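You operate a simulated robot arm through the tools that you are given. There is no shell and no other tool. Be economical: measure what you need, move in short steps, check, and stop when the job is done.

You run a simulated robot arm. Do the job below in one go: nothing can be reset, and whatever is moved stays where it is left.

TASK
Slide the cream and teal tins toward the wall and close them.
Fine: each lid on the tin of its colour; both end off the rubber mat.
Where things are to end (x, y in the base frame): cream tin within 0.05 m of [0.19, -0.2]; teal tin within 0.05 m of [0.32, -0.33].

It is judged by the outcome, as a careful person would: the job done as asked, and still so three seconds after it is handed in. It fails if anything else is knocked over, pushed out of place, dropped, spilled or broken. Lids that push on must go on centred and level and be pressed home; caps that screw on are set level and turned clockwise until they are tight.

THE ROBOT
A 7-joint arm with a two-finger parallel gripper, fixed in place. Base frame: the origin is at the foot of the arm, x ahead of it, y to its left, z up; the work surface is at about z = 0.003. Units: m, rad, N and s.
With the tool pointing down near the work surface it reaches from about 0.24 to 0.62 m from the base axis. Its first joint turns from -1.152 to 1.152 rad. Payload 2.6 kg.
The tool frame sits at the grasp point between the pads (the TCP): z along the fingers, y along the line on which they close. The tips reach 0.03 m beyond it. The gripper opens to 0.094 m. The fingers are 0.028 m wide and 0.01 m thick; the gripper's body (0.05 by 0.096 m) begins 0.055 m behind the TCP.
Orientation is that of the tool frame in the base frame, as [roll, pitch, yaw] about the fixed x, y, z axes, in that order (R = Rz(yaw) Ry(pitch) Rx(roll)). With the fingers straight down and closing along the base's y, the tool's x points along the base's -x, its y along +y and its z along -z.

THE INTERFACE
- The arm moves only by the tool step_arm. Its argument "deltas" is one flat list of numbers, 7 for each row, row after row: the finger opening in mm, from 0 to 94, then the shift along the base's x, y, z in mm, then the turn, a rotation vector about the base's x, y, z in rad. In form: [claw, x, y, z, rx, ry, rz, claw, x, y, z, rx, ry, rz, ...]. A call has 1 to 10 rows; each row shifts and turns the commanded pose from where the row before left it. A row lasts 0.2 s, in which the tool goes at most 0.05 m and 0.15 rad; a call with a longer step from one row to the next is refused whole, and so is a gripper value outside its range. Where a pose cannot be reached the arm comes as near as it can. A force on the tool above 50 N (or 10 N above the force at the start of the call, whichever is more), or a blocked arm, ends the call early, and 0.2 s more pass. Each finger travels about 0.072 m/s and halts on what it meets, pressing with about 36 N; the grip force reading is that of the motor and also rises with nothing between the fingers. The clock runs only during rows and for 0.2 s after the last one: add rows that do not move to give the fingers time. The reply holds the time, the measured pose of the TCP, the force on the tool along the base axes, the opening and the grip force, in the units named above and with some noise, with the torque about the TCP (base axes, N m) and any sound that the robot's microphone picked up.
- Cameras (640 x 400 px; columns grow to the right, rows downward): "scene" is fixed at [0.0371, 0.4291, 0.5744]; the picture's right is [-0.78, -0.62, 0.00], its down [-0.28, 0.35, -0.89] and it looks along [0.56, -0.70, -0.45] (base axes); focal length 376 px, centre (320, 200). "wrist" rides on the gripper at [0.076, 0.014, -0.102] in the tool frame; the picture's right is [-0.18, 0.98, 0.00], its down [-0.75, -0.14, -0.64] and it looks along [-0.63, -0.12, 0.77] (tool axes); focal length 243 px, centre (320, 200). There is no depth. A picture from a camera that has moved, and an enlarged one, comes with that camera's place and axes in the base frame and with its lens.
- grab_frame(camera): a new picture of that camera. No time passes.
- inspect(camera, box): a new picture of the part [left, top, right, bottom] of that camera's present view, enlarged. No time passes.
- job_done(): hands the job in; it is judged then, once.

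Work in short steps. Places have to be worked out from the pictures, the camera data and where the tool is seen: move nearer, look again, correct. Check each grasp and each placing, and mend what went wrong. You have 120 turns and 76 pictures in all, those below and enlarged ones among them. Open the gripper and draw the arm clear of the work before you hand the job in, unless the task says otherwise; then end with one line.

The tools are called after "Request:" as a command line: name --argument value ..., lists and objects as JSON in quotes. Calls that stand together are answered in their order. step_arm: Moves the arm, as the interface text tells. Its arguments: {"type":"object","properties":{"deltas":{"type":"array","items":{"type":"number"}}},"required":["deltas"]} The other tools are called the same way: grab_frame (camera) takes a picture; inspect (camera, box) takes an enlarged picture of a part of a camera's view; job_done () hands the job in.

At the start:

```text
clock: 0.0
tcp_pos: [0.362, -0.0139, 0.3589]
ee_rot: [3.141, 0.0, 3.141]
wrist_force: [-0.7, -0.8, -0.4]
torque: [-0.03, -0.01, -0.02]
grip_width: 0.0941
grip_force: 0.1
```

scene: 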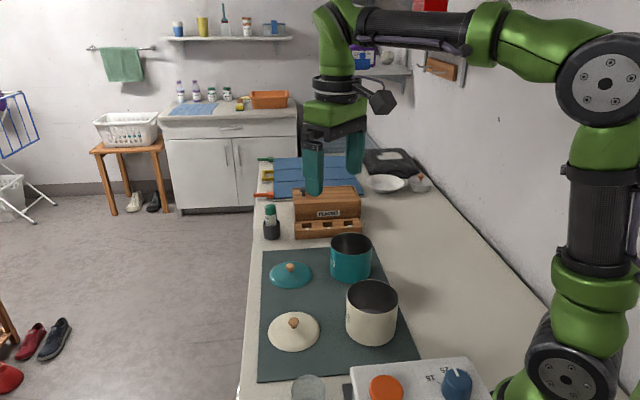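
wrist: 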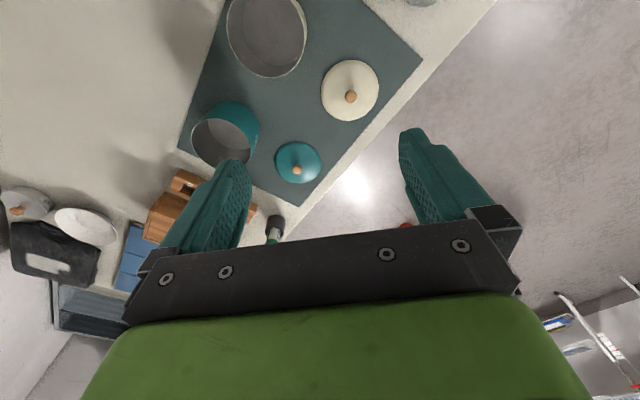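

I'll first take enlarged views of the mat area to measure the tins, the lids and the neighbouring objects.

Request:
inspect --camera "scene" --box '[230, 220, 500, 400]'

Request:
inspect --camera "wrist" --box '[120, 0, 440, 200]'

```text
2.22 times, centred on (365, 310) of scene
camera zoom: at [0.0371, 0.4291, 0.5744], right [-0.78, -0.62, 0.0], down [-0.28, 0.35, -0.89], along [0.56, -0.7, -0.45], focal length 835 px, centre (220, -44)
```

zoom: 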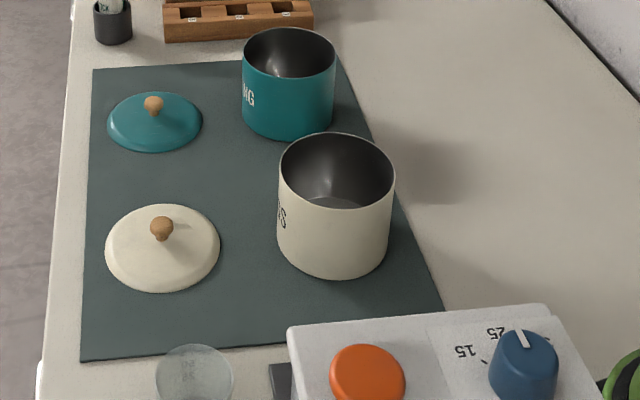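

```text
2.00 times, centred on (280, 100) of wrist
camera zoom: at [0.2867, 0.0017, 0.4626], right [0.18, 0.98, 0.0], down [0.75, -0.14, 0.64], along [0.63, -0.12, -0.77], focal length 485 px, centre (400, 400)
```

zoom: 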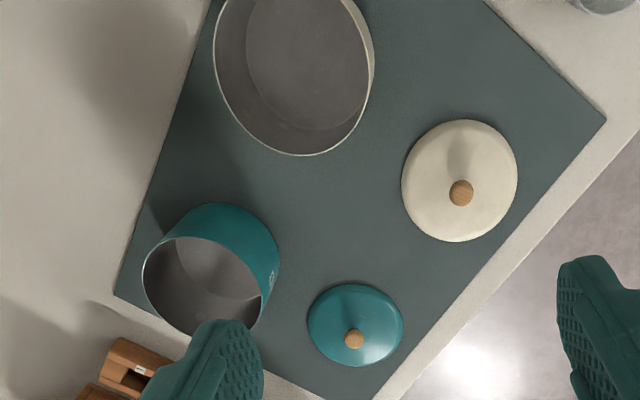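

Both tins look about 0.10 m across and 0.08 m high: cream near (0.311,-0.077), teal near (0.450,-0.206). The knobs are near (0.419,0.033) for cream and (0.545,-0.095) for teal. I'll put the lids on first while the rubber mat holds the tins, then slide the closed tins. First I move above the cream lid and look.

Request:
step_arm --deltas '[94, 15, 12, -40, 0, 0, 0, 94, 15, 12, -40, 0, 0, 0, 94, 15, 12, -40, 0, 0, 0, 94, 12, 11, -39, 0, 0, 0, 94, 0, 0, 0, 0, 0, 0]'

Request:
grab_frame --camera "wrist"

Request:
inspect --camera "scene" --box '[230, 220, 440, 380]'

```text
clock: 1.2
tcp_pos: [0.416, 0.0327, 0.202]
ee_rot: [3.141, 0.0, -3.142]
wrist_force: [0.8, 0.2, 0.0]
torque: [-0.02, 0.01, 0.01]
grip_width: 0.0938
grip_force: 0.1
```

```text
71 pictures are left
camera wrist: at [0.3431, 0.0483, 0.3045], right [0.18, 0.98, 0.0], down [0.75, -0.14, 0.64], along [0.63, -0.12, -0.77], focal length 243 px, centre (320, 200)
```

wrist: 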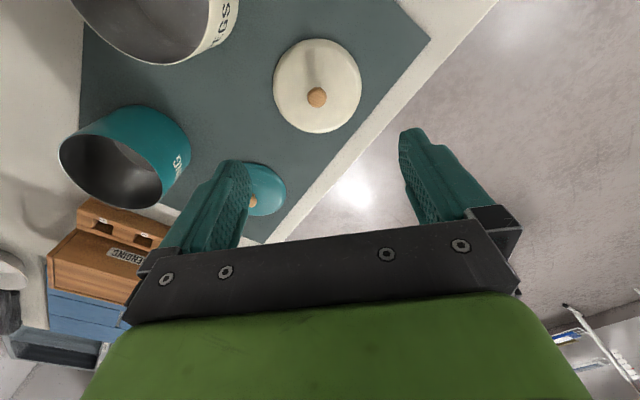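

```text
2.50 times, centred on (335, 300) of scene
camera zoom: at [0.0371, 0.4291, 0.5744], right [-0.78, -0.62, 0.0], down [-0.28, 0.35, -0.89], along [0.56, -0.7, -0.45], focal length 939 px, centre (282, -50)
```

zoom: 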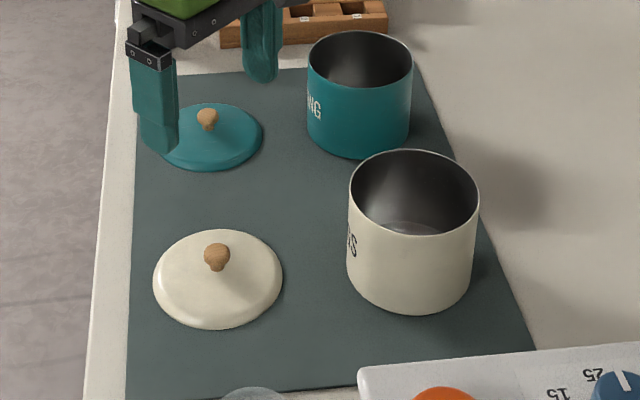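

The wrist view puts the knob at (0.421,0.031), its top near z 0.045 and the dome near 0.018. I'll descend over it with the tips just above the dome, then close.

Request:
step_arm --deltas '[60, 2, -1, -45, 0, 0, 0, 60, 2, -1, -45, 0, 0, 0, 60, 0, 0, -35, 0, 0, 0, 60, 0, 0, -15, 0, 0, 0, 60, 0, 0, -8, 0, 0, 0, 60, 0, 0, 0, 0, 0, 0]'

Request:
grab_frame --camera "wrist"

Request:
inspect --camera "scene" --box '[230, 260, 410, 380]'

```text
clock: 2.6
tcp_pos: [0.4202, 0.0311, 0.0507]
ee_rot: [-3.14, 0.001, -3.141]
wrist_force: [0.4, -0.9, 0.9]
torque: [0.02, -0.01, -0.01]
grip_width: 0.0599
grip_force: 0.0
```

```text
69 pictures are left
camera wrist: at [0.3463, 0.0471, 0.1549], right [0.18, 0.98, 0.0], down [0.75, -0.14, 0.64], along [0.63, -0.12, -0.77], focal length 243 px, centre (320, 200)
```

wrist: 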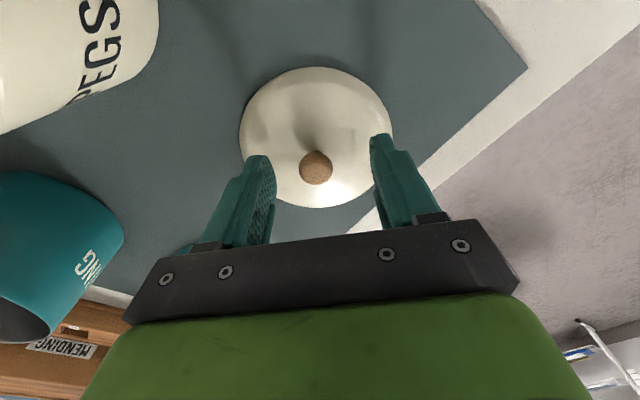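

```text
3.33 times, centred on (320, 320) of scene
camera zoom: at [0.0371, 0.4291, 0.5744], right [-0.78, -0.62, 0.0], down [-0.28, 0.35, -0.89], along [0.56, -0.7, -0.45], focal length 1252 px, centre (320, -200)
```

zoom: 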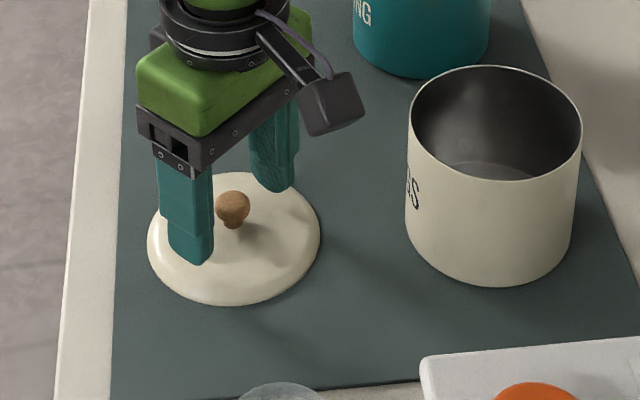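

The knob is centred between the pads, so I close.

Request:
step_arm --deltas '[10, 0, 0, 0, 0, 0, 0, 10, 0, 0, 0, 0, 0, 0, 10, 0, 0, 0, 0, 0, 0, 10, 0, 0, 0, 0, 0, 0]'

```text
clock: 3.6
tcp_pos: [0.4194, 0.0315, 0.0528]
ee_rot: [3.141, -0.001, -3.141]
wrist_force: [-0.1, -0.5, -0.2]
torque: [-0.04, 0.01, 0.04]
grip_width: 0.0197
grip_force: 36.3
```

The knob is held at 19.7 mm. I lift 0.10 m and check the lid and the tin.

Request:
step_arm --deltas '[5, 0, 0, 10, 0, 0, 0, 5, 0, 0, 40, 0, 0, 0, 5, 0, 0, 40, 0, 0, 0, 5, 0, 0, 20, 0, 0, 0, 5, 0, 0, 0, 0, 0, 0]'

Request:
grab_frame --camera "wrist"

Request:
inspect --camera "scene" --box '[230, 200, 440, 380]'

```text
clock: 4.8
tcp_pos: [0.4232, 0.0294, 0.1631]
ee_rot: [-3.141, -0.001, 3.141]
wrist_force: [0.5, 0.4, -0.9]
torque: [-0.03, -0.03, 0.04]
grip_width: 0.0197
grip_force: 35.9
```

```text
67 pictures are left
camera wrist: at [0.3487, 0.0462, 0.266], right [0.18, 0.98, 0.0], down [0.75, -0.14, 0.64], along [0.63, -0.12, -0.77], focal length 243 px, centre (320, 200)
```

wrist: 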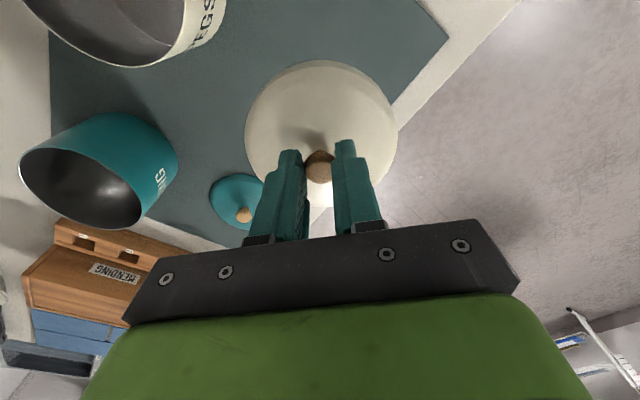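

```text
2.22 times, centred on (335, 290) of scene
camera zoom: at [0.0371, 0.4291, 0.5744], right [-0.78, -0.62, 0.0], down [-0.28, 0.35, -0.89], along [0.56, -0.7, -0.45], focal length 835 px, centre (287, 0)
```

zoom: 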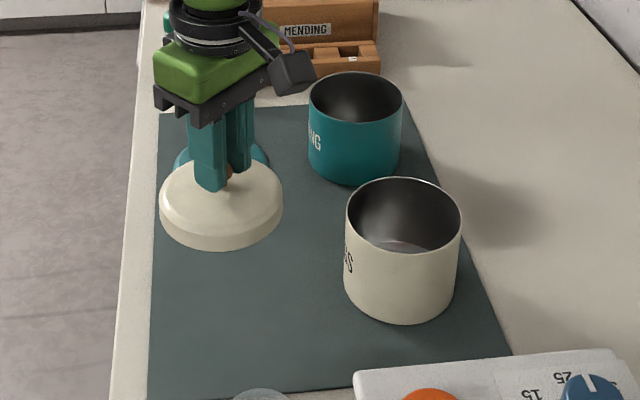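

The lid is held level and clear of the mat. I step to the side of the cream tin so the wrist camera sees its rim for a better measurement.

Request:
step_arm --deltas '[5, -30, 5, 20, 0, 0, 0, 5, -30, 5, 20, 0, 0, 0, 5, -30, 0, 0, 0, 0, 0, 5, 0, 0, 0, 0, 0, 0, 5, 0, 0, 0, 0, 0, 0]'

Request:
grab_frame --camera "wrist"

Request:
inspect --camera "scene" --box '[300, 240, 450, 360]'

```text
clock: 6.0
tcp_pos: [0.3313, 0.0399, 0.2009]
ee_rot: [3.141, 0.0, 3.141]
wrist_force: [-0.8, -0.8, -0.2]
torque: [0.0, -0.03, 0.04]
grip_width: 0.0199
grip_force: 36.2
```

```text
65 pictures are left
camera wrist: at [0.2571, 0.0559, 0.3046], right [0.18, 0.98, 0.0], down [0.75, -0.14, 0.64], along [0.63, -0.12, -0.77], focal length 243 px, centre (320, 200)
```

wrist: 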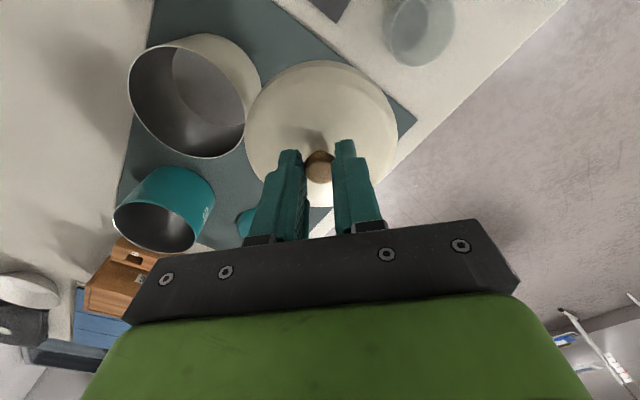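

```text
3.33 times, centred on (375, 300) of scene
camera zoom: at [0.0371, 0.4291, 0.5744], right [-0.78, -0.62, 0.0], down [-0.28, 0.35, -0.89], along [0.56, -0.7, -0.45], focal length 1252 px, centre (137, -133)
```

zoom: 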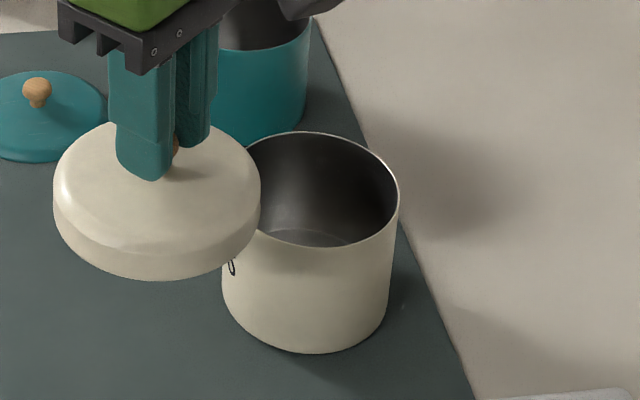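

I need a tighter view of the cream rim.

Request:
inspect --camera "wrist" --box '[100, 0, 340, 150]'

```text
2.67 times, centred on (220, 75) of wrist
camera zoom: at [0.2571, 0.0559, 0.3046], right [0.18, 0.98, 0.0], down [0.75, -0.14, 0.64], along [0.63, -0.12, -0.77], focal length 647 px, centre (587, 533)
```

zoom: 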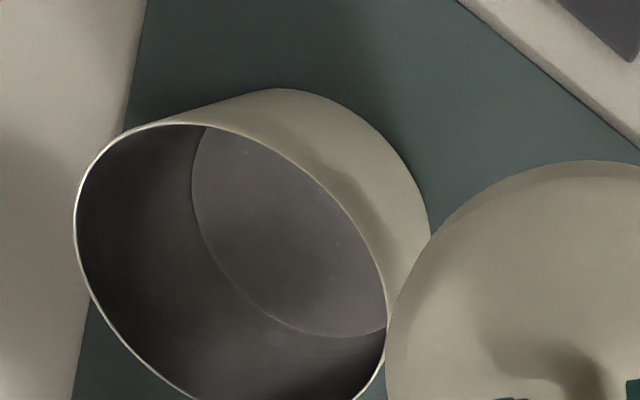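

The fits agree: cream tin centre about (0.312,-0.076), radius 0.05, rim near z 0.083. I move the lid over it, staying high, then partway down.

Request:
step_arm --deltas '[5, -7, -39, 0, 0, 0, 0, 5, -7, -39, 0, 0, 0, 0, 5, -6, -39, 0, 0, 0, 0, 5, 0, 0, -30, 0, 0, 0, 5, 0, 0, -20, 0, 0, 0, 5, 0, 0, 0, 0, 0, 0]'

Request:
inspect --camera "scene" --box '[300, 220, 450, 360]'

Request:
grab_frame --camera "wrist"

```text
clock: 7.4
tcp_pos: [0.313, -0.0745, 0.1519]
ee_rot: [3.141, 0.0, -3.14]
wrist_force: [0.3, 0.2, -0.3]
torque: [0.01, 0.02, 0.04]
grip_width: 0.0197
grip_force: 35.6
```

```text
2.86 times, centred on (375, 290) of scene
camera zoom: at [0.0371, 0.4291, 0.5744], right [-0.78, -0.62, 0.0], down [-0.28, 0.35, -0.89], along [0.56, -0.7, -0.45], focal length 1074 px, centre (163, -57)
```

zoom: 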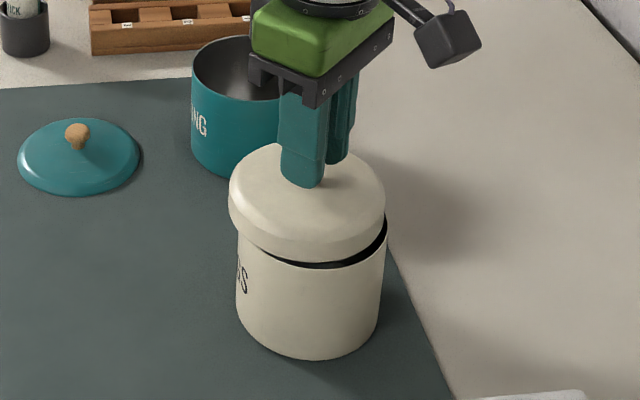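

```text
61 pictures are left
camera wrist: at [0.2387, -0.0595, 0.2561], right [0.18, 0.98, 0.0], down [0.75, -0.14, 0.64], along [0.63, -0.12, -0.77], focal length 243 px, centre (320, 200)
```

wrist: 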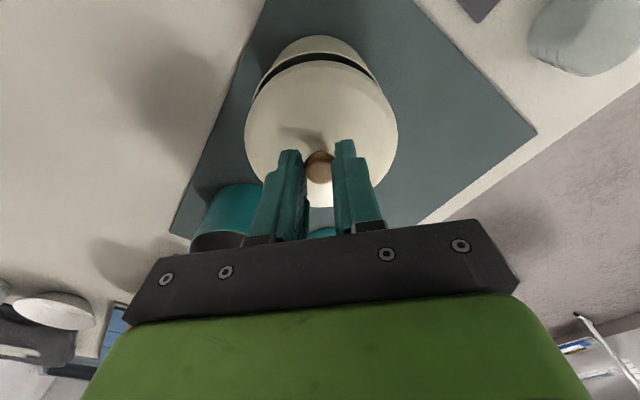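

The lid sits above the tin, maybe 2–4 mm off centre. I zoom in on both views for a fine alignment.

Request:
inspect --camera "scene" --box '[370, 265, 445, 355]'

Request:
inspect --camera "scene" --box '[370, 265, 450, 315]'

Request:
inspect --camera "wrist" --box '[230, 25, 410, 140]'

```text
4.44 times, centred on (408, 310) of scene
camera zoom: at [0.0371, 0.4291, 0.5744], right [-0.78, -0.62, 0.0], down [-0.28, 0.35, -0.89], along [0.56, -0.7, -0.45], focal length 1670 px, centre (-69, -289)
```

zoom: 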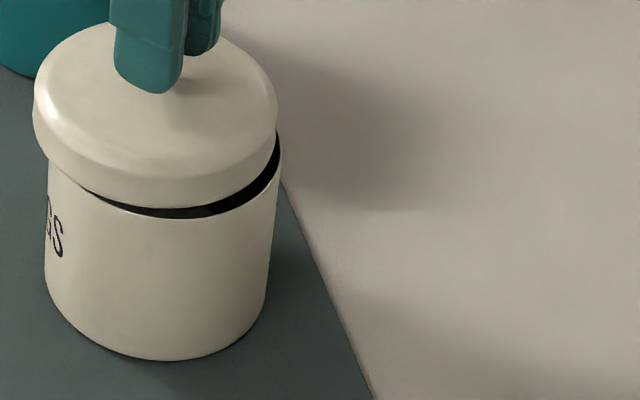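

```text
8.00 times, centred on (410, 290) of scene
camera zoom: at [0.0371, 0.4291, 0.5744], right [-0.78, -0.62, 0.0], down [-0.28, 0.35, -0.89], along [0.56, -0.7, -0.45], focal length 3006 px, centre (-400, -520)
```

zoom: 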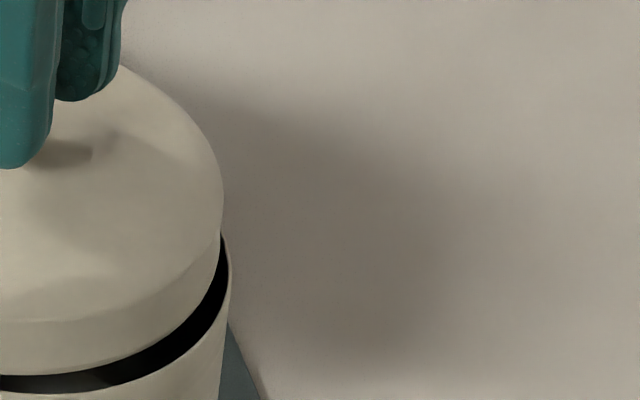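

```text
3.48 times, centred on (320, 82) of wrist
camera zoom: at [0.2387, -0.0595, 0.2561], right [0.18, 0.98, 0.0], down [0.75, -0.14, 0.64], along [0.63, -0.12, -0.77], focal length 844 px, centre (320, 609)
```

zoom: 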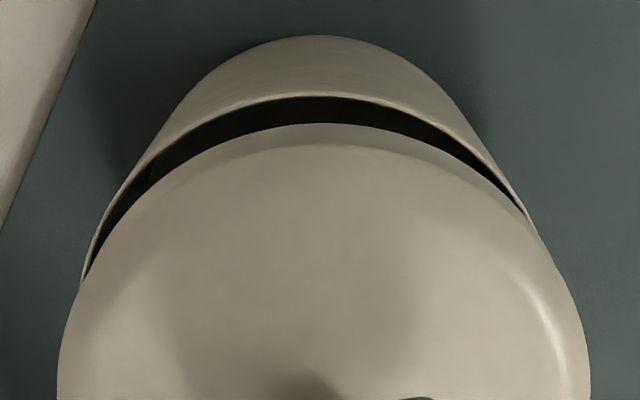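

Both views say the lid needs to go about 4 mm toward -x and 1.5 mm toward -y. I correct that, lower 12 mm to shrink the parallax and look again.

Request:
step_arm --deltas '[5, -4, -1.5, 0, 0, 0, 0, 5, 0, 0, -12, 0, 0, 0, 5, 0, 0, 0, 0, 0, 0]'

Request:
inspect --camera "scene" --box '[335, 260, 415, 350]'

Request:
inspect --camera "wrist" --box '[230, 25, 410, 140]'

```text
clock: 8.2
tcp_pos: [0.308, -0.0763, 0.141]
ee_rot: [3.141, 0.001, 3.141]
wrist_force: [0.7, -0.3, -0.3]
torque: [0.01, -0.05, -0.02]
grip_width: 0.0199
grip_force: 36.0
```

```text
4.44 times, centred on (375, 305) of scene
camera zoom: at [0.0371, 0.4291, 0.5744], right [-0.78, -0.62, 0.0], down [-0.28, 0.35, -0.89], along [0.56, -0.7, -0.45], focal length 1670 px, centre (76, -267)
```

zoom: 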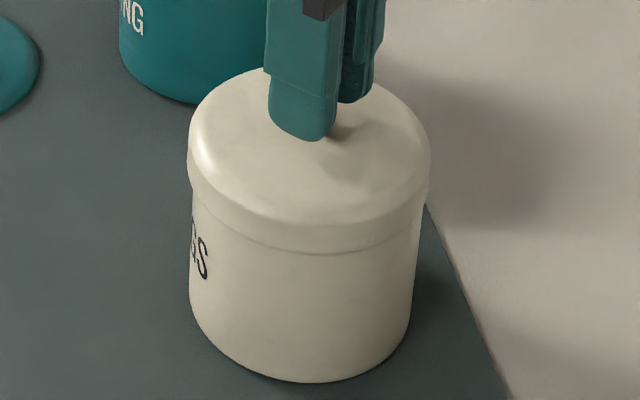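

```text
3.48 times, centred on (320, 82) of wrist
camera zoom: at [0.2341, -0.0608, 0.2442], right [0.18, 0.98, 0.0], down [0.75, -0.14, 0.64], along [0.63, -0.12, -0.77], focal length 844 px, centre (320, 609)
```

zoom: 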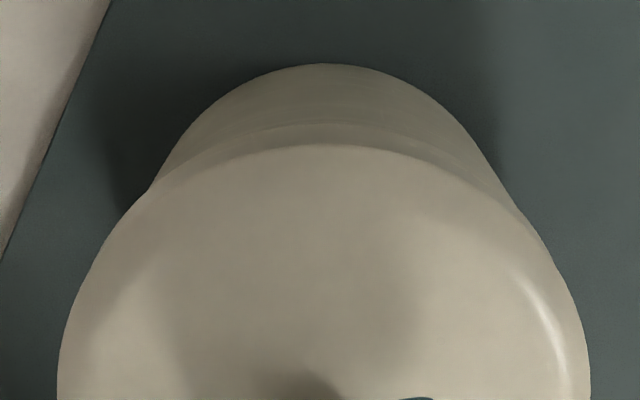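

Alignment is now within about 1–1.5 mm. I nudge slightly and lower in small steps, watching force.

Request:
step_arm --deltas '[5, -0.5, -1, -2, 0, 0, 0, 5, 0, 0, -3, 0, 0, 0, 5, 0, 0, -3, 0, 0, 0, 5, 0, 0, 0, 0, 0, 0]'

Request:
inspect --camera "scene" --box '[335, 260, 415, 350]'

```text
clock: 9.2
tcp_pos: [0.3076, -0.0793, 0.1334]
ee_rot: [3.142, -0.001, 3.138]
wrist_force: [-12.2, 2.8, 35.1]
torque: [0.11, 0.78, -0.03]
grip_width: 0.0196
grip_force: 36.3
```

```text
4.44 times, centred on (375, 305) of scene
camera zoom: at [0.0369, 0.4291, 0.5744], right [-0.78, -0.62, 0.0], down [-0.28, 0.35, -0.89], along [0.56, -0.7, -0.45], focal length 1670 px, centre (76, -267)
```

zoom: 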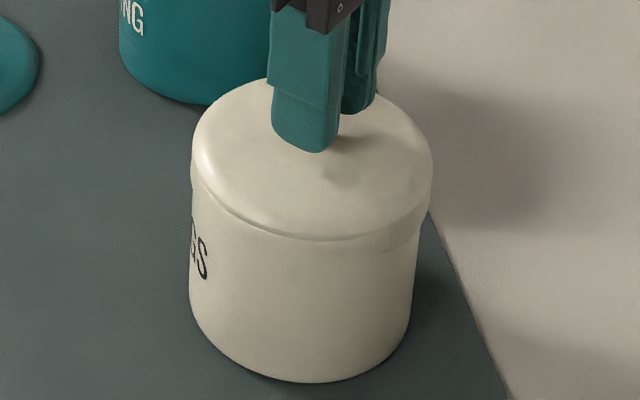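

Contact is at 35 N with some side force. I check the seating from the wrist camera before pressing further.

Request:
inspect --camera "wrist" --box '[230, 15, 410, 140]'

Request:
inspect --camera "scene" --box '[340, 275, 412, 325]'

```text
3.20 times, centred on (320, 78) of wrist
camera zoom: at [0.2333, -0.0631, 0.2368], right [0.19, 0.98, 0.0], down [0.75, -0.14, 0.64], along [0.63, -0.12, -0.77], focal length 776 px, centre (320, 592)
```

zoom: 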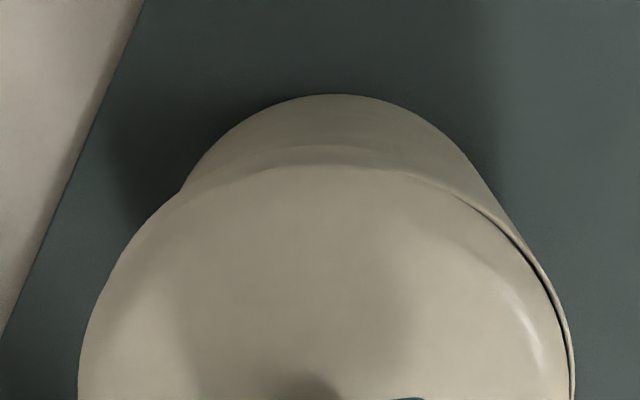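

```text
8.00 times, centred on (376, 300) of scene
camera zoom: at [0.0369, 0.4291, 0.5744], right [-0.78, -0.62, 0.0], down [-0.28, 0.35, -0.89], along [0.56, -0.7, -0.45], focal length 3006 px, centre (-128, -600)
```

zoom: 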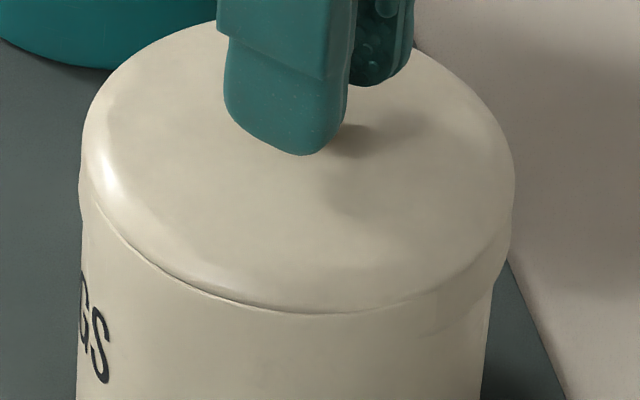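

The lid is off in the direction away from the scene camera: the tin rim shows outside it on the +y side, and the side force agrees. I lift off, shift (-2,+2.5) mm and look again.

Request:
step_arm --deltas '[5, 0, 0, 9, 0, 0, 0, 5, -2, 2.5, 0, 0, 0, 0, 5, 0, 0, 0, 0, 0, 0]'

Request:
inspect --camera "scene" --box '[335, 260, 415, 350]'

Request:
inspect --camera "wrist" --box '[230, 15, 410, 140]'

```text
clock: 10.0
tcp_pos: [0.3055, -0.0759, 0.1424]
ee_rot: [-3.141, 0.0, -3.141]
wrist_force: [0.0, 0.2, -0.3]
torque: [0.01, -0.04, 0.0]
grip_width: 0.0198
grip_force: 36.4
```

```text
4.44 times, centred on (375, 305) of scene
camera zoom: at [0.0371, 0.4291, 0.5744], right [-0.78, -0.62, 0.0], down [-0.28, 0.35, -0.89], along [0.56, -0.7, -0.45], focal length 1670 px, centre (76, -267)
```

zoom: 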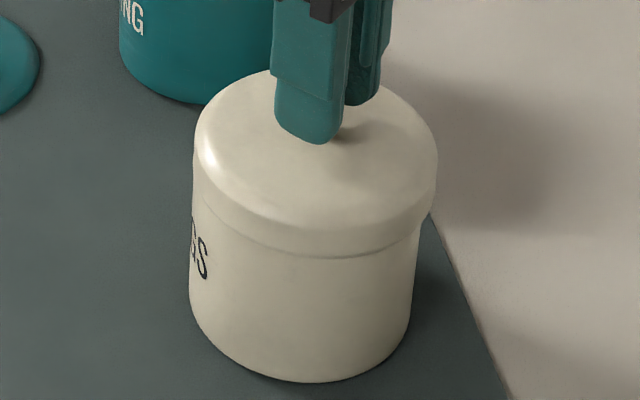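

```text
3.20 times, centred on (320, 78) of wrist
camera zoom: at [0.2307, -0.0602, 0.2449], right [0.18, 0.98, 0.0], down [0.75, -0.14, 0.64], along [0.63, -0.12, -0.77], focal length 776 px, centre (320, 592)
```

zoom: 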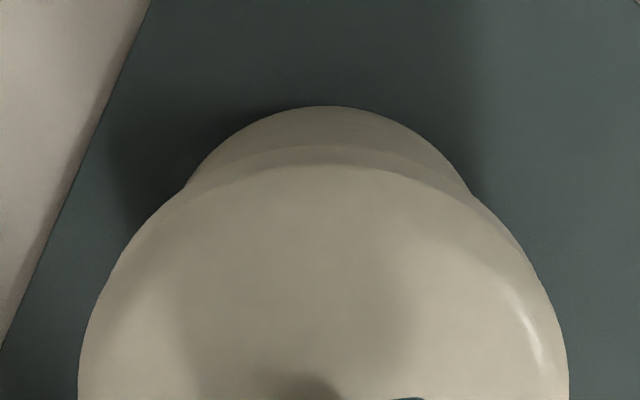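

The scene view now shows the lid about 2 mm too far toward the wall, and the wrist view agrees. I correct by (+1.6,+1.2) mm and lower again.

Request:
step_arm --deltas '[5, 1.6, 1.2, 0, 0, 0, 0, 5, 0, 0, -3, 0, 0, 0, 5, 0, 0, -2, 0, 0, 0, 5, 0, 0, -2, 0, 0, 0, 5, 0, 0, 0, 0, 0, 0]'

Request:
inspect --camera "scene" --box '[335, 260, 415, 350]'

Request:
inspect --camera "wrist" --box '[230, 15, 410, 140]'

```text
clock: 11.2
tcp_pos: [0.3074, -0.0753, 0.1334]
ee_rot: [-3.141, 0.001, 3.141]
wrist_force: [0.2, -0.2, 0.1]
torque: [0.0, 0.0, 0.0]
grip_width: 0.0198
grip_force: 35.8
```

```text
4.44 times, centred on (375, 305) of scene
camera zoom: at [0.0371, 0.4291, 0.5744], right [-0.78, -0.62, 0.0], down [-0.28, 0.35, -0.89], along [0.56, -0.7, -0.45], focal length 1670 px, centre (76, -267)
```

zoom: 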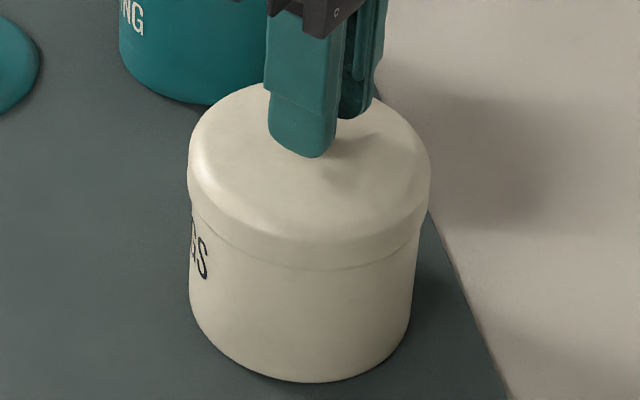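

```text
3.20 times, centred on (320, 78) of wrist
camera zoom: at [0.2328, -0.0594, 0.2372], right [0.18, 0.98, 0.0], down [0.75, -0.14, 0.64], along [0.63, -0.12, -0.77], focal length 776 px, centre (320, 592)
```

zoom: 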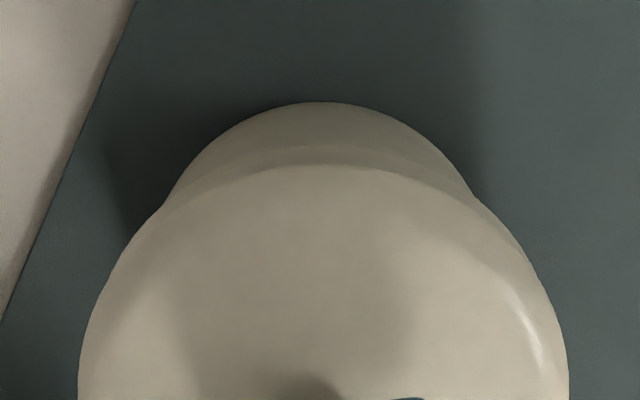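

There's no force at the height where it touched before, and it looks centred. I keep lowering in 2 mm steps.

Request:
step_arm --deltas '[5, 0, 0, -2, 0, 0, 0, 5, 0, 0, -2, 0, 0, 0, 5, 0, 0, -2, 0, 0, 0, 5, 0, 0, 0, 0, 0, 0]'

Request:
inspect --camera "scene" --box '[335, 260, 415, 350]'

```text
clock: 12.2
tcp_pos: [0.3092, -0.0758, 0.1295]
ee_rot: [-3.14, 0.007, -3.141]
wrist_force: [-3.0, 2.3, 41.0]
torque: [0.05, -0.14, -0.01]
grip_width: 0.02
grip_force: 36.1
heard: snap
```

```text
4.44 times, centred on (375, 305) of scene
camera zoom: at [0.0369, 0.4291, 0.5744], right [-0.78, -0.62, 0.0], down [-0.28, 0.35, -0.89], along [0.56, -0.7, -0.45], focal length 1670 px, centre (76, -267)
```

zoom: 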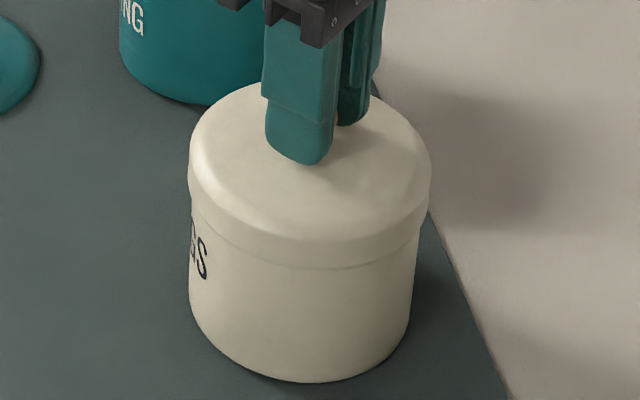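

A snap was heard. I release, lift off and inspect the seating.

Request:
step_arm --deltas '[40, 0, 0, 4, 0, 0, 0, 40, 0, 0, 0, 0, 0, 0, 40, 0, 0, 10, 0, 0, 0, 40, 0, 0, 40, 0, 0, 0, 40, 0, 0, 30, 0, 0, 0, 40, 0, 0, 0, 0, 0, 0]'

Request:
inspect --camera "scene" --box '[335, 260, 415, 350]'

Request:
grab_frame --camera "wrist"

```text
clock: 13.6
tcp_pos: [0.307, -0.0728, 0.2125]
ee_rot: [-3.141, 0.001, -3.141]
wrist_force: [-0.3, -0.6, 0.3]
torque: [-0.05, 0.03, -0.01]
grip_width: 0.0401
grip_force: 0.0
```

```text
4.44 times, centred on (375, 305) of scene
camera zoom: at [0.0371, 0.4291, 0.5744], right [-0.78, -0.62, 0.0], down [-0.28, 0.35, -0.89], along [0.56, -0.7, -0.45], focal length 1670 px, centre (76, -267)
```

zoom: 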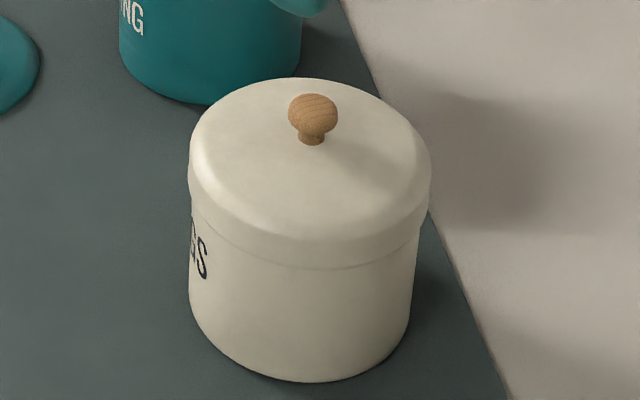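

```text
46 pictures are left
camera wrist: at [0.2323, -0.057, 0.3163], right [0.18, 0.98, 0.0], down [0.75, -0.14, 0.64], along [0.63, -0.12, -0.77], focal length 243 px, centre (320, 200)
```

wrist: 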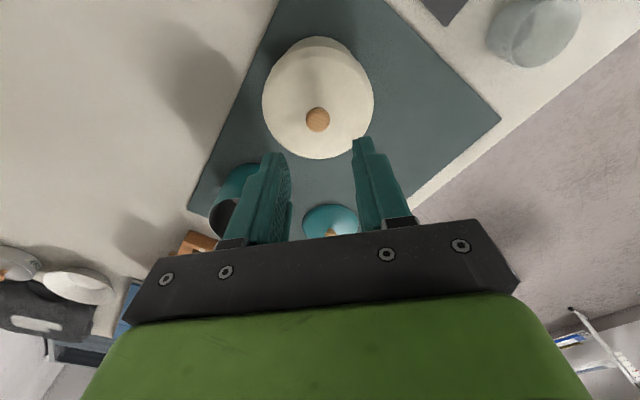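

The cream lid is seated level. I go over to the teal lid next.

Request:
step_arm --deltas '[60, 40, -4, 0, 0, 0, 0, 60, 40, -4, 0, 0, 0, 0, 60, 40, -4, 0, 0, 0, 0, 60, 40, -4, 0, 0, 0, 0, 60, 40, -4, 0, 0, 0, 0, 60, 38, -3, -30, 0, 0, 0, 60, 0, 0, -30, 0, 0, 0, 60, 0, 0, 0, 0, 0, 0]'

Request:
grab_frame --camera "wrist"

```text
clock: 15.4
tcp_pos: [0.5456, -0.0981, 0.1522]
ee_rot: [3.141, 0.0, -3.141]
wrist_force: [-0.2, 0.3, 0.3]
torque: [0.01, 0.0, 0.01]
grip_width: 0.06
grip_force: 0.0
```

```text
45 pictures are left
camera wrist: at [0.4708, -0.0826, 0.2559], right [0.18, 0.98, 0.0], down [0.75, -0.14, 0.64], along [0.63, -0.12, -0.77], focal length 243 px, centre (320, 200)
```

wrist: 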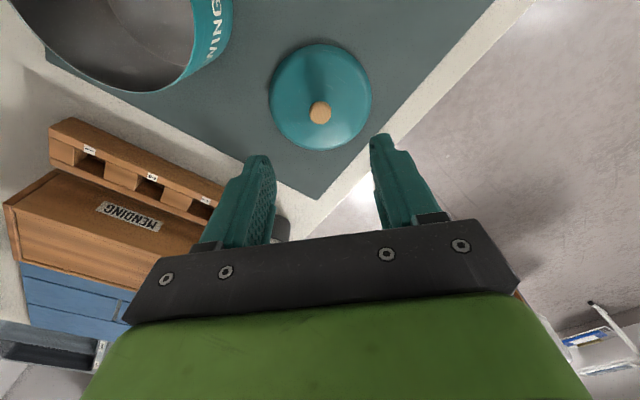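

The knob is right below the TCP, so I descend and grip.

Request:
step_arm --deltas '[60, 0, 0, -40, 0, 0, 0, 60, 0, 0, -35, 0, 0, 0, 60, 0, 0, -17, 0, 0, 0, 60, 0, 0, -8, 0, 0, 0, 60, 0, 0, 0, 0, 0, 0]'

Request:
grab_frame --camera "wrist"

```text
clock: 16.6
tcp_pos: [0.5454, -0.096, 0.0532]
ee_rot: [3.141, -0.001, 3.141]
wrist_force: [-0.6, -0.7, 0.5]
torque: [-0.01, -0.01, -0.01]
grip_width: 0.06
grip_force: 0.0
```

```text
44 pictures are left
camera wrist: at [0.4716, -0.0817, 0.1563], right [0.18, 0.98, 0.0], down [0.75, -0.14, 0.64], along [0.63, -0.12, -0.77], focal length 243 px, centre (320, 200)
```

wrist: 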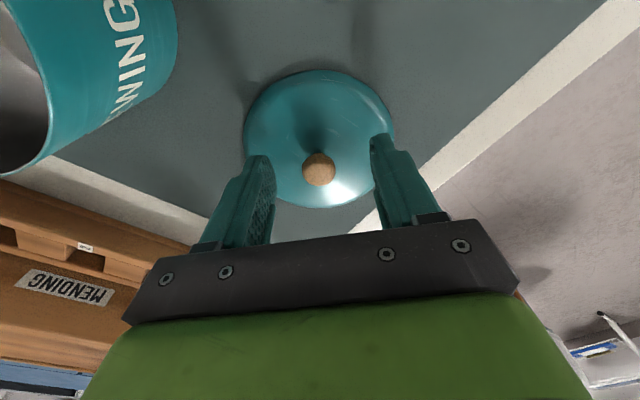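

It's centred. I grip, lift, and move to a spot beside the teal tin to measure its rim.

Request:
step_arm --deltas '[5, 0, 0, 0, 0, 0, 0, 5, 0, 0, 0, 0, 0, 0, 5, 0, 0, 0, 0, 0, 0, 5, 0, 0, 10, 0, 0, 0, 5, 0, 0, 40, 0, 0, 0, 5, 0, 0, 45, 0, 0, 0, 5, 0, 0, 45, 0, 0, 0, 5, -38, 3, 8, 0, 0, 0, 5, -38, 4, 0, 0, 0, 0, 5, 0, 0, 0, 0, 0, 0]'

Request:
inspect --camera "wrist" --box '[100, 0, 340, 170]'

Request:
inspect --camera "scene" --box '[270, 200, 400, 300]'

```text
clock: 18.8
tcp_pos: [0.4683, -0.0887, 0.2024]
ee_rot: [3.141, -0.001, -3.141]
wrist_force: [-0.1, 0.6, 0.1]
torque: [-0.01, -0.02, -0.01]
grip_width: 0.0199
grip_force: 36.1
```

```text
2.35 times, centred on (220, 85) of wrist
camera zoom: at [0.3939, -0.0738, 0.3056], right [0.18, 0.98, 0.0], down [0.75, -0.14, 0.64], along [0.63, -0.12, -0.77], focal length 571 px, centre (555, 471)
```

zoom: 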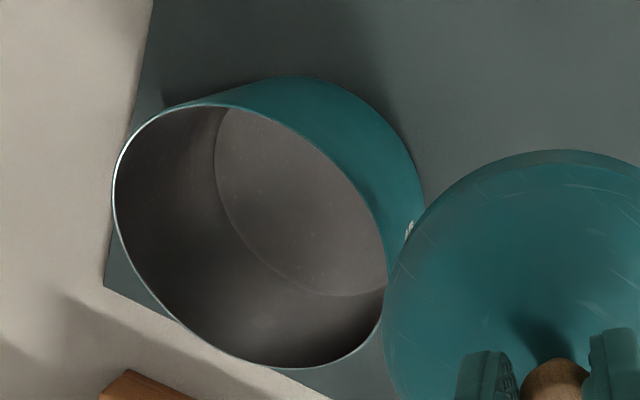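

```text
4.00 times, centred on (335, 250) of scene
camera zoom: at [0.037, 0.4291, 0.5744], right [-0.78, -0.62, 0.0], down [-0.28, 0.35, -0.89], along [0.56, -0.7, -0.45], focal length 1503 px, centre (260, 0)
```

zoom: 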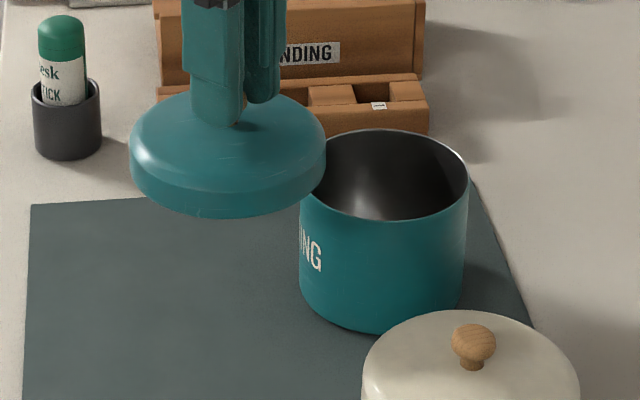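

By comparing with the cream case at the same geometry, the lid has to travel (-25,-111) mm to sit over the teal tin. I move there high, lower to just above the rim and check.

Request:
step_arm --deltas '[5, -8, -37, 0, 0, 0, 0, 5, -8, -37, 0, 0, 0, 0, 5, -9, -37, 0, 0, 0, 0, 5, 0, 0, -35, 0, 0, 0, 5, 0, 0, -22, 0, 0, 0, 5, 0, 0, 0, 0, 0, 0]'

Request:
inspect --camera "scene" --box '[315, 210, 390, 290]'

Request:
inspect --camera "wrist" --box '[230, 15, 410, 140]'

```text
clock: 20.2
tcp_pos: [0.4441, -0.2022, 0.143]
ee_rot: [-3.141, 0.001, -3.141]
wrist_force: [0.8, -0.3, 0.4]
torque: [0.0, 0.01, 0.03]
grip_width: 0.02
grip_force: 36.2
```

```text
5.00 times, centred on (352, 250) of scene
camera zoom: at [0.0371, 0.4291, 0.5744], right [-0.78, -0.62, 0.0], down [-0.28, 0.35, -0.89], along [0.56, -0.7, -0.45], focal length 1879 px, centre (158, -50)
```

zoom: 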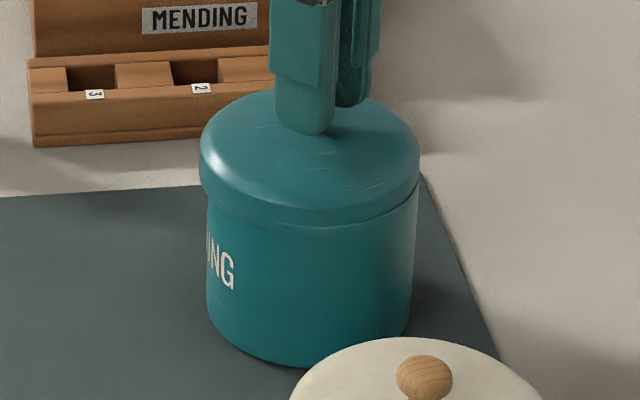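

```text
3.20 times, centred on (320, 78) of wrist
camera zoom: at [0.3703, -0.1871, 0.2465], right [0.18, 0.98, 0.0], down [0.75, -0.14, 0.64], along [0.63, -0.12, -0.77], focal length 776 px, centre (320, 592)
```

zoom: 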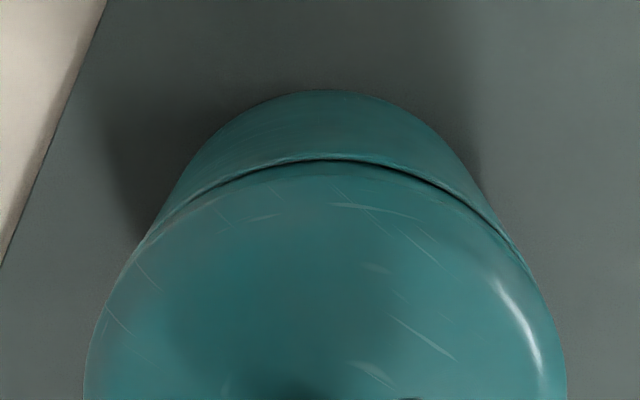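

The scene view asks for about 2 mm toward -x and the wrist view shows the rim on the -x side, which agrees. I shift -2.2 mm in x, lower a bit and check force.

Request:
step_arm --deltas '[5, -2.2, 0.3, 0, 0, 0, 0, 5, 0, 0, -4, 0, 0, 0, 5, 0, 0, -3, 0, 0, 0, 5, 0, 0, 0, 0, 0, 0]'

Request:
inspect --camera "scene" --box '[315, 210, 390, 290]'

Request:
inspect --camera "wrist" --box '[230, 15, 410, 140]'

```text
clock: 21.2
tcp_pos: [0.4424, -0.2014, 0.1365]
ee_rot: [3.141, 0.0, 3.14]
wrist_force: [0.5, -0.3, -0.3]
torque: [-0.01, 0.01, 0.0]
grip_width: 0.0199
grip_force: 35.7
```

```text
5.00 times, centred on (352, 250) of scene
camera zoom: at [0.0371, 0.4291, 0.5744], right [-0.78, -0.62, 0.0], down [-0.28, 0.35, -0.89], along [0.56, -0.7, -0.45], focal length 1879 px, centre (158, -50)
```

zoom: 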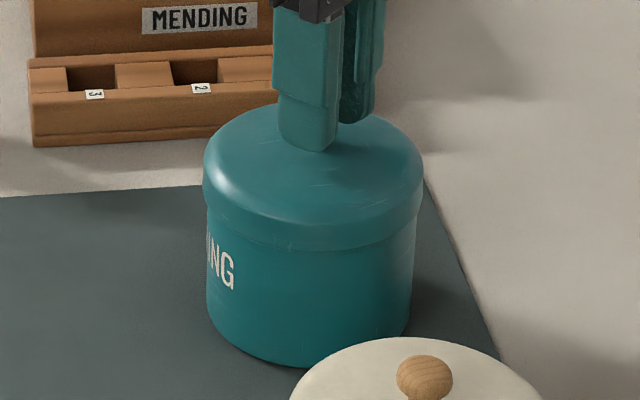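

```text
3.20 times, centred on (320, 78) of wrist
camera zoom: at [0.3675, -0.1863, 0.2392], right [0.18, 0.98, 0.0], down [0.75, -0.14, 0.64], along [0.63, -0.12, -0.77], focal length 776 px, centre (320, 592)
```

zoom: 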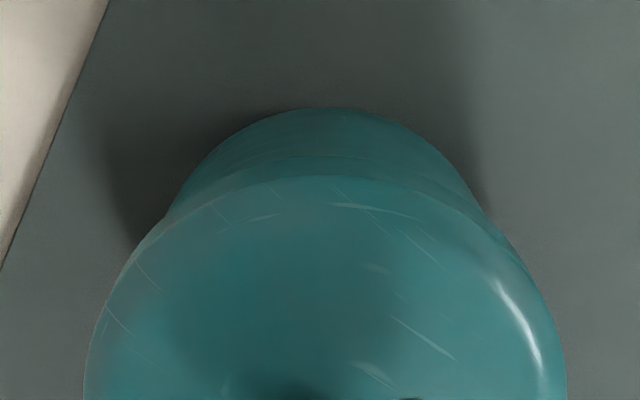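

It's well centred now in both views. I lower in small steps to contact and the snap.

Request:
step_arm --deltas '[5, 0, 0, -2, 0, 0, 0, 5, 0, 0, -2, 0, 0, 0, 5, 0, 0, -2, 0, 0, 0, 5, 0, 0, -2, 0, 0, 0, 5, 0, 0, 0, 0, 0, 0]'

Request:
inspect --camera "scene" --box '[315, 210, 390, 290]'

```text
clock: 22.4
tcp_pos: [0.4436, -0.2009, 0.1314]
ee_rot: [-3.14, 0.01, 3.141]
wrist_force: [-11.3, 5.0, 41.2]
torque: [0.14, -0.07, 0.01]
grip_width: 0.0197
grip_force: 36.5
heard: snap
```

```text
5.00 times, centred on (352, 250) of scene
camera zoom: at [0.0368, 0.4292, 0.5743], right [-0.78, -0.62, 0.0], down [-0.28, 0.35, -0.89], along [0.56, -0.7, -0.45], focal length 1879 px, centre (158, -50)
```

zoom: 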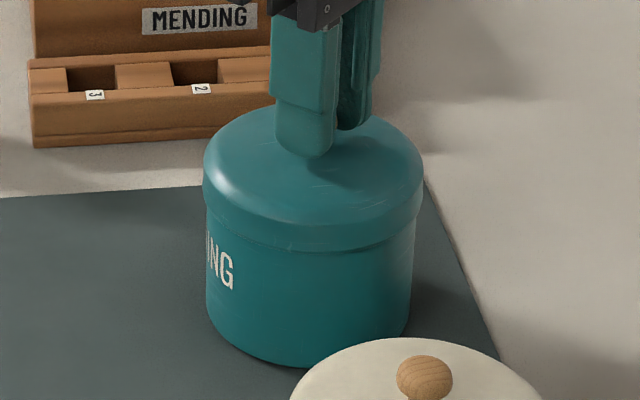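

A second snap. I release and lift off, then inspect. Next I'll turn the gripper 0.8 rad and tilt it so the tips lead, making a two-finger cradle that pushes low on the tin wall.

Request:
step_arm --deltas '[40, 0, 0, 4, 0, 0, 0, 40, 0, 0, 0, 0, 0, 0, 40, 0, 0, 10, 0, 0, 0, 40, 0, 0, 40, 0, 0, 0, 40, 0, 0, 40, 0, 0, 0, 50, 20, 20, 0, 0, 0, 0.133, 50, 20, 20, 0, 0, 0, 0.133, 50, 20, 20, 0, 0, 0, 0.133, 50, 0, 0, 0, 0, 0, 0.133, 50, 0, 0, 0, 0, 0, 0.133]'

Request:
inspect --camera "scene" --box '[315, 210, 425, 350]'

```text
clock: 24.6
tcp_pos: [0.501, -0.1413, 0.2233]
ee_rot: [-3.14, 0.0, -2.474]
wrist_force: [-0.2, 0.0, 0.4]
torque: [-0.02, 0.04, -0.02]
grip_width: 0.05
grip_force: 0.0
```

```text
2.86 times, centred on (370, 280) of scene
camera zoom: at [0.0371, 0.4291, 0.5744], right [-0.78, -0.62, 0.0], down [-0.28, 0.35, -0.89], along [0.56, -0.7, -0.45], focal length 1074 px, centre (177, -29)
```

zoom: 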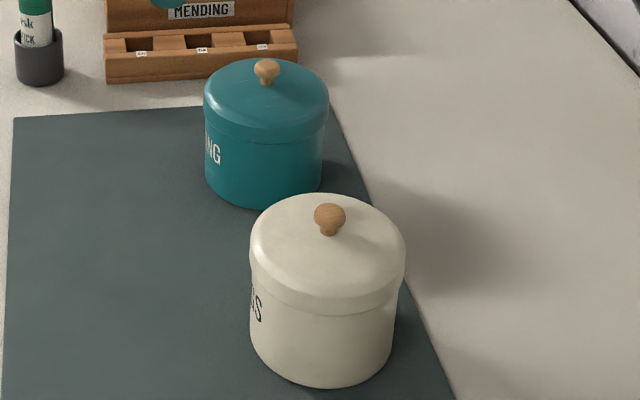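

Both tins are closed and level. I finish the turn and tilt, and descend behind the teal tin on the room side.

Request:
step_arm --deltas '[50, 4, 3, 0, 0, 0, 0.133, 50, 0, 0, 0, -0.0896, 0.0871, 0, 50, 0, 0, 0, -0.0896, 0.0871, 0, 50, 0, 0, -45, 0, 0, 0, 50, 0, 0, -45, 0, 0, 0, 50, 0, 0, -45, 0, 0, 0, 50, 0, 0, -30, 0, 0, 0, 50, 0, 0, -10, 0, 0, 0, 50, 0, 0, 0, 0, 0, 0]'

Request:
inspect --camera "scene" --box '[240, 180, 440, 330]'

Request:
grab_frame --camera "wrist"

```text
clock: 26.6
tcp_pos: [0.5063, -0.1399, 0.047]
ee_rot: [3.141, -0.25, -2.343]
wrist_force: [0.1, -0.9, -0.1]
torque: [-0.01, -0.03, 0.01]
grip_width: 0.05
grip_force: 0.1
```

```text
2.67 times, centred on (340, 255) of scene
camera zoom: at [0.0371, 0.4291, 0.5744], right [-0.78, -0.62, 0.0], down [-0.28, 0.35, -0.89], along [0.56, -0.7, -0.45], focal length 1002 px, centre (267, 53)
```

zoom: 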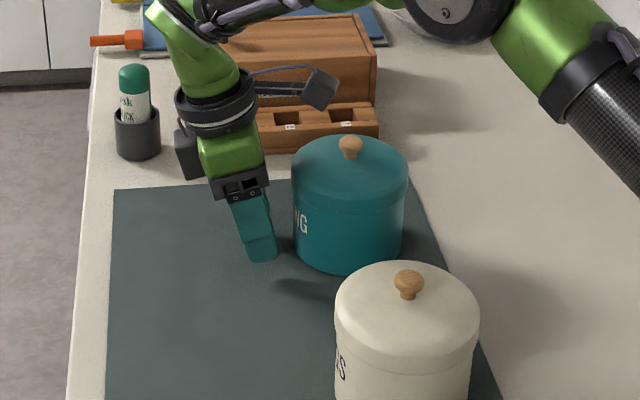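

```text
34 pictures are left
camera wrist: at [0.4647, -0.1624, 0.1648], right [-0.58, 0.81, -0.05], down [0.72, 0.54, 0.44], along [0.38, 0.22, -0.9], focal length 243 px, centre (320, 200)
```

wrist: 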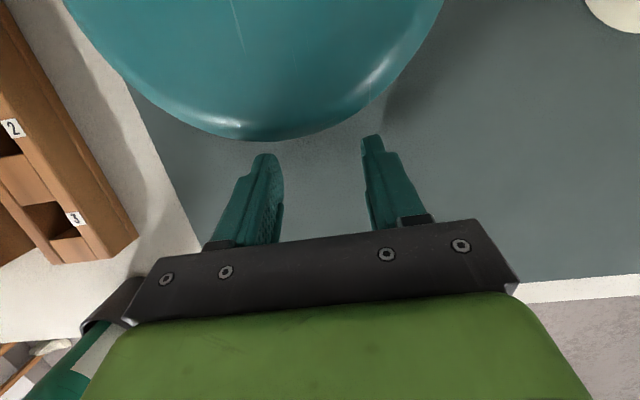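

The cradle lines up with the tin's centre and the push line. I push slowly toward the wall, 120 mm in this call.

Request:
step_arm --deltas '[50, -8.4, -8.6, 0, 0, 0, 0, 50, -8.4, -8.6, 0, 0, 0, 0, 50, -8.4, -8.6, 0, 0, 0, 0, 50, -8.4, -8.6, 0, 0, 0, 0, 50, -8.4, -8.6, 0, 0, 0, 0, 50, -8.4, -8.6, 0, 0, 0, 0, 50, -8.4, -8.6, 0, 0, 0, 0, 50, -8.4, -8.6, 0, 0, 0, 0, 50, -8.4, -8.6, 0, 0, 0, 0, 50, -8.4, -8.6, 0, 0, 0, 0]'

Request:
inspect --camera "scene" --box '[260, 180, 500, 360]'

```text
clock: 28.8
tcp_pos: [0.4205, -0.225, 0.0481]
ee_rot: [-3.141, -0.249, -2.343]
wrist_force: [2.2, 0.2, 0.1]
torque: [0.02, -0.03, -0.01]
grip_width: 0.0502
grip_force: 0.1
```

```text
2.22 times, centred on (380, 270) of scene
camera zoom: at [0.0371, 0.4291, 0.5744], right [-0.78, -0.62, 0.0], down [-0.28, 0.35, -0.89], along [0.56, -0.7, -0.45], focal length 835 px, centre (187, 44)
```

zoom: 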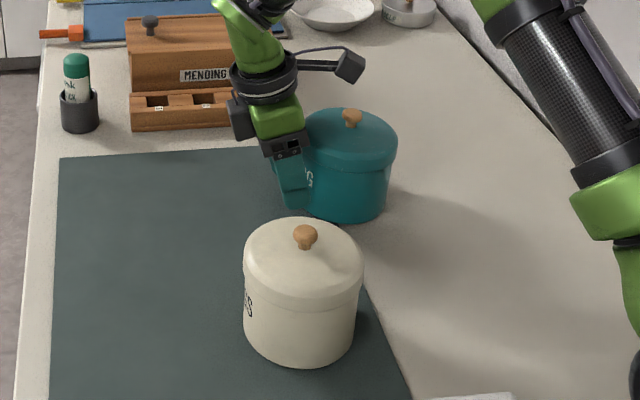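

The tin slides upright and true. I push the remaining ~81 mm.

Request:
step_arm --deltas '[50, -8.1, -8.4, 0, 0, 0, 0, 50, -8.1, -8.4, 0, 0, 0, 0, 50, -8.1, -8.4, 0, 0, 0, 0, 50, -8.1, -8.4, 0, 0, 0, 0, 50, -8.1, -8.4, 0, 0, 0, 0, 50, -8.1, -8.4, 0, 0, 0, 0, 50, -8.1, -8.4, 0, 0, 0, 0, 50, 0, 0, 0, 0, 0, 0]'

Request:
inspect --camera "scene" --box '[260, 180, 500, 360]'

```text
clock: 30.6
tcp_pos: [0.3655, -0.2849, 0.0458]
ee_rot: [3.14, -0.249, -2.344]
wrist_force: [0.3, -1.0, 0.0]
torque: [0.04, 0.0, 0.02]
grip_width: 0.0499
grip_force: 0.1
```

```text
2.22 times, centred on (380, 270) of scene
camera zoom: at [0.0371, 0.4291, 0.5744], right [-0.78, -0.62, 0.0], down [-0.28, 0.35, -0.89], along [0.56, -0.7, -0.45], focal length 835 px, centre (187, 44)
```

zoom: 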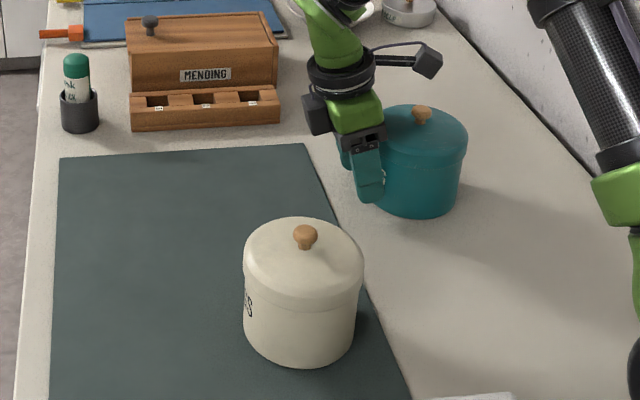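

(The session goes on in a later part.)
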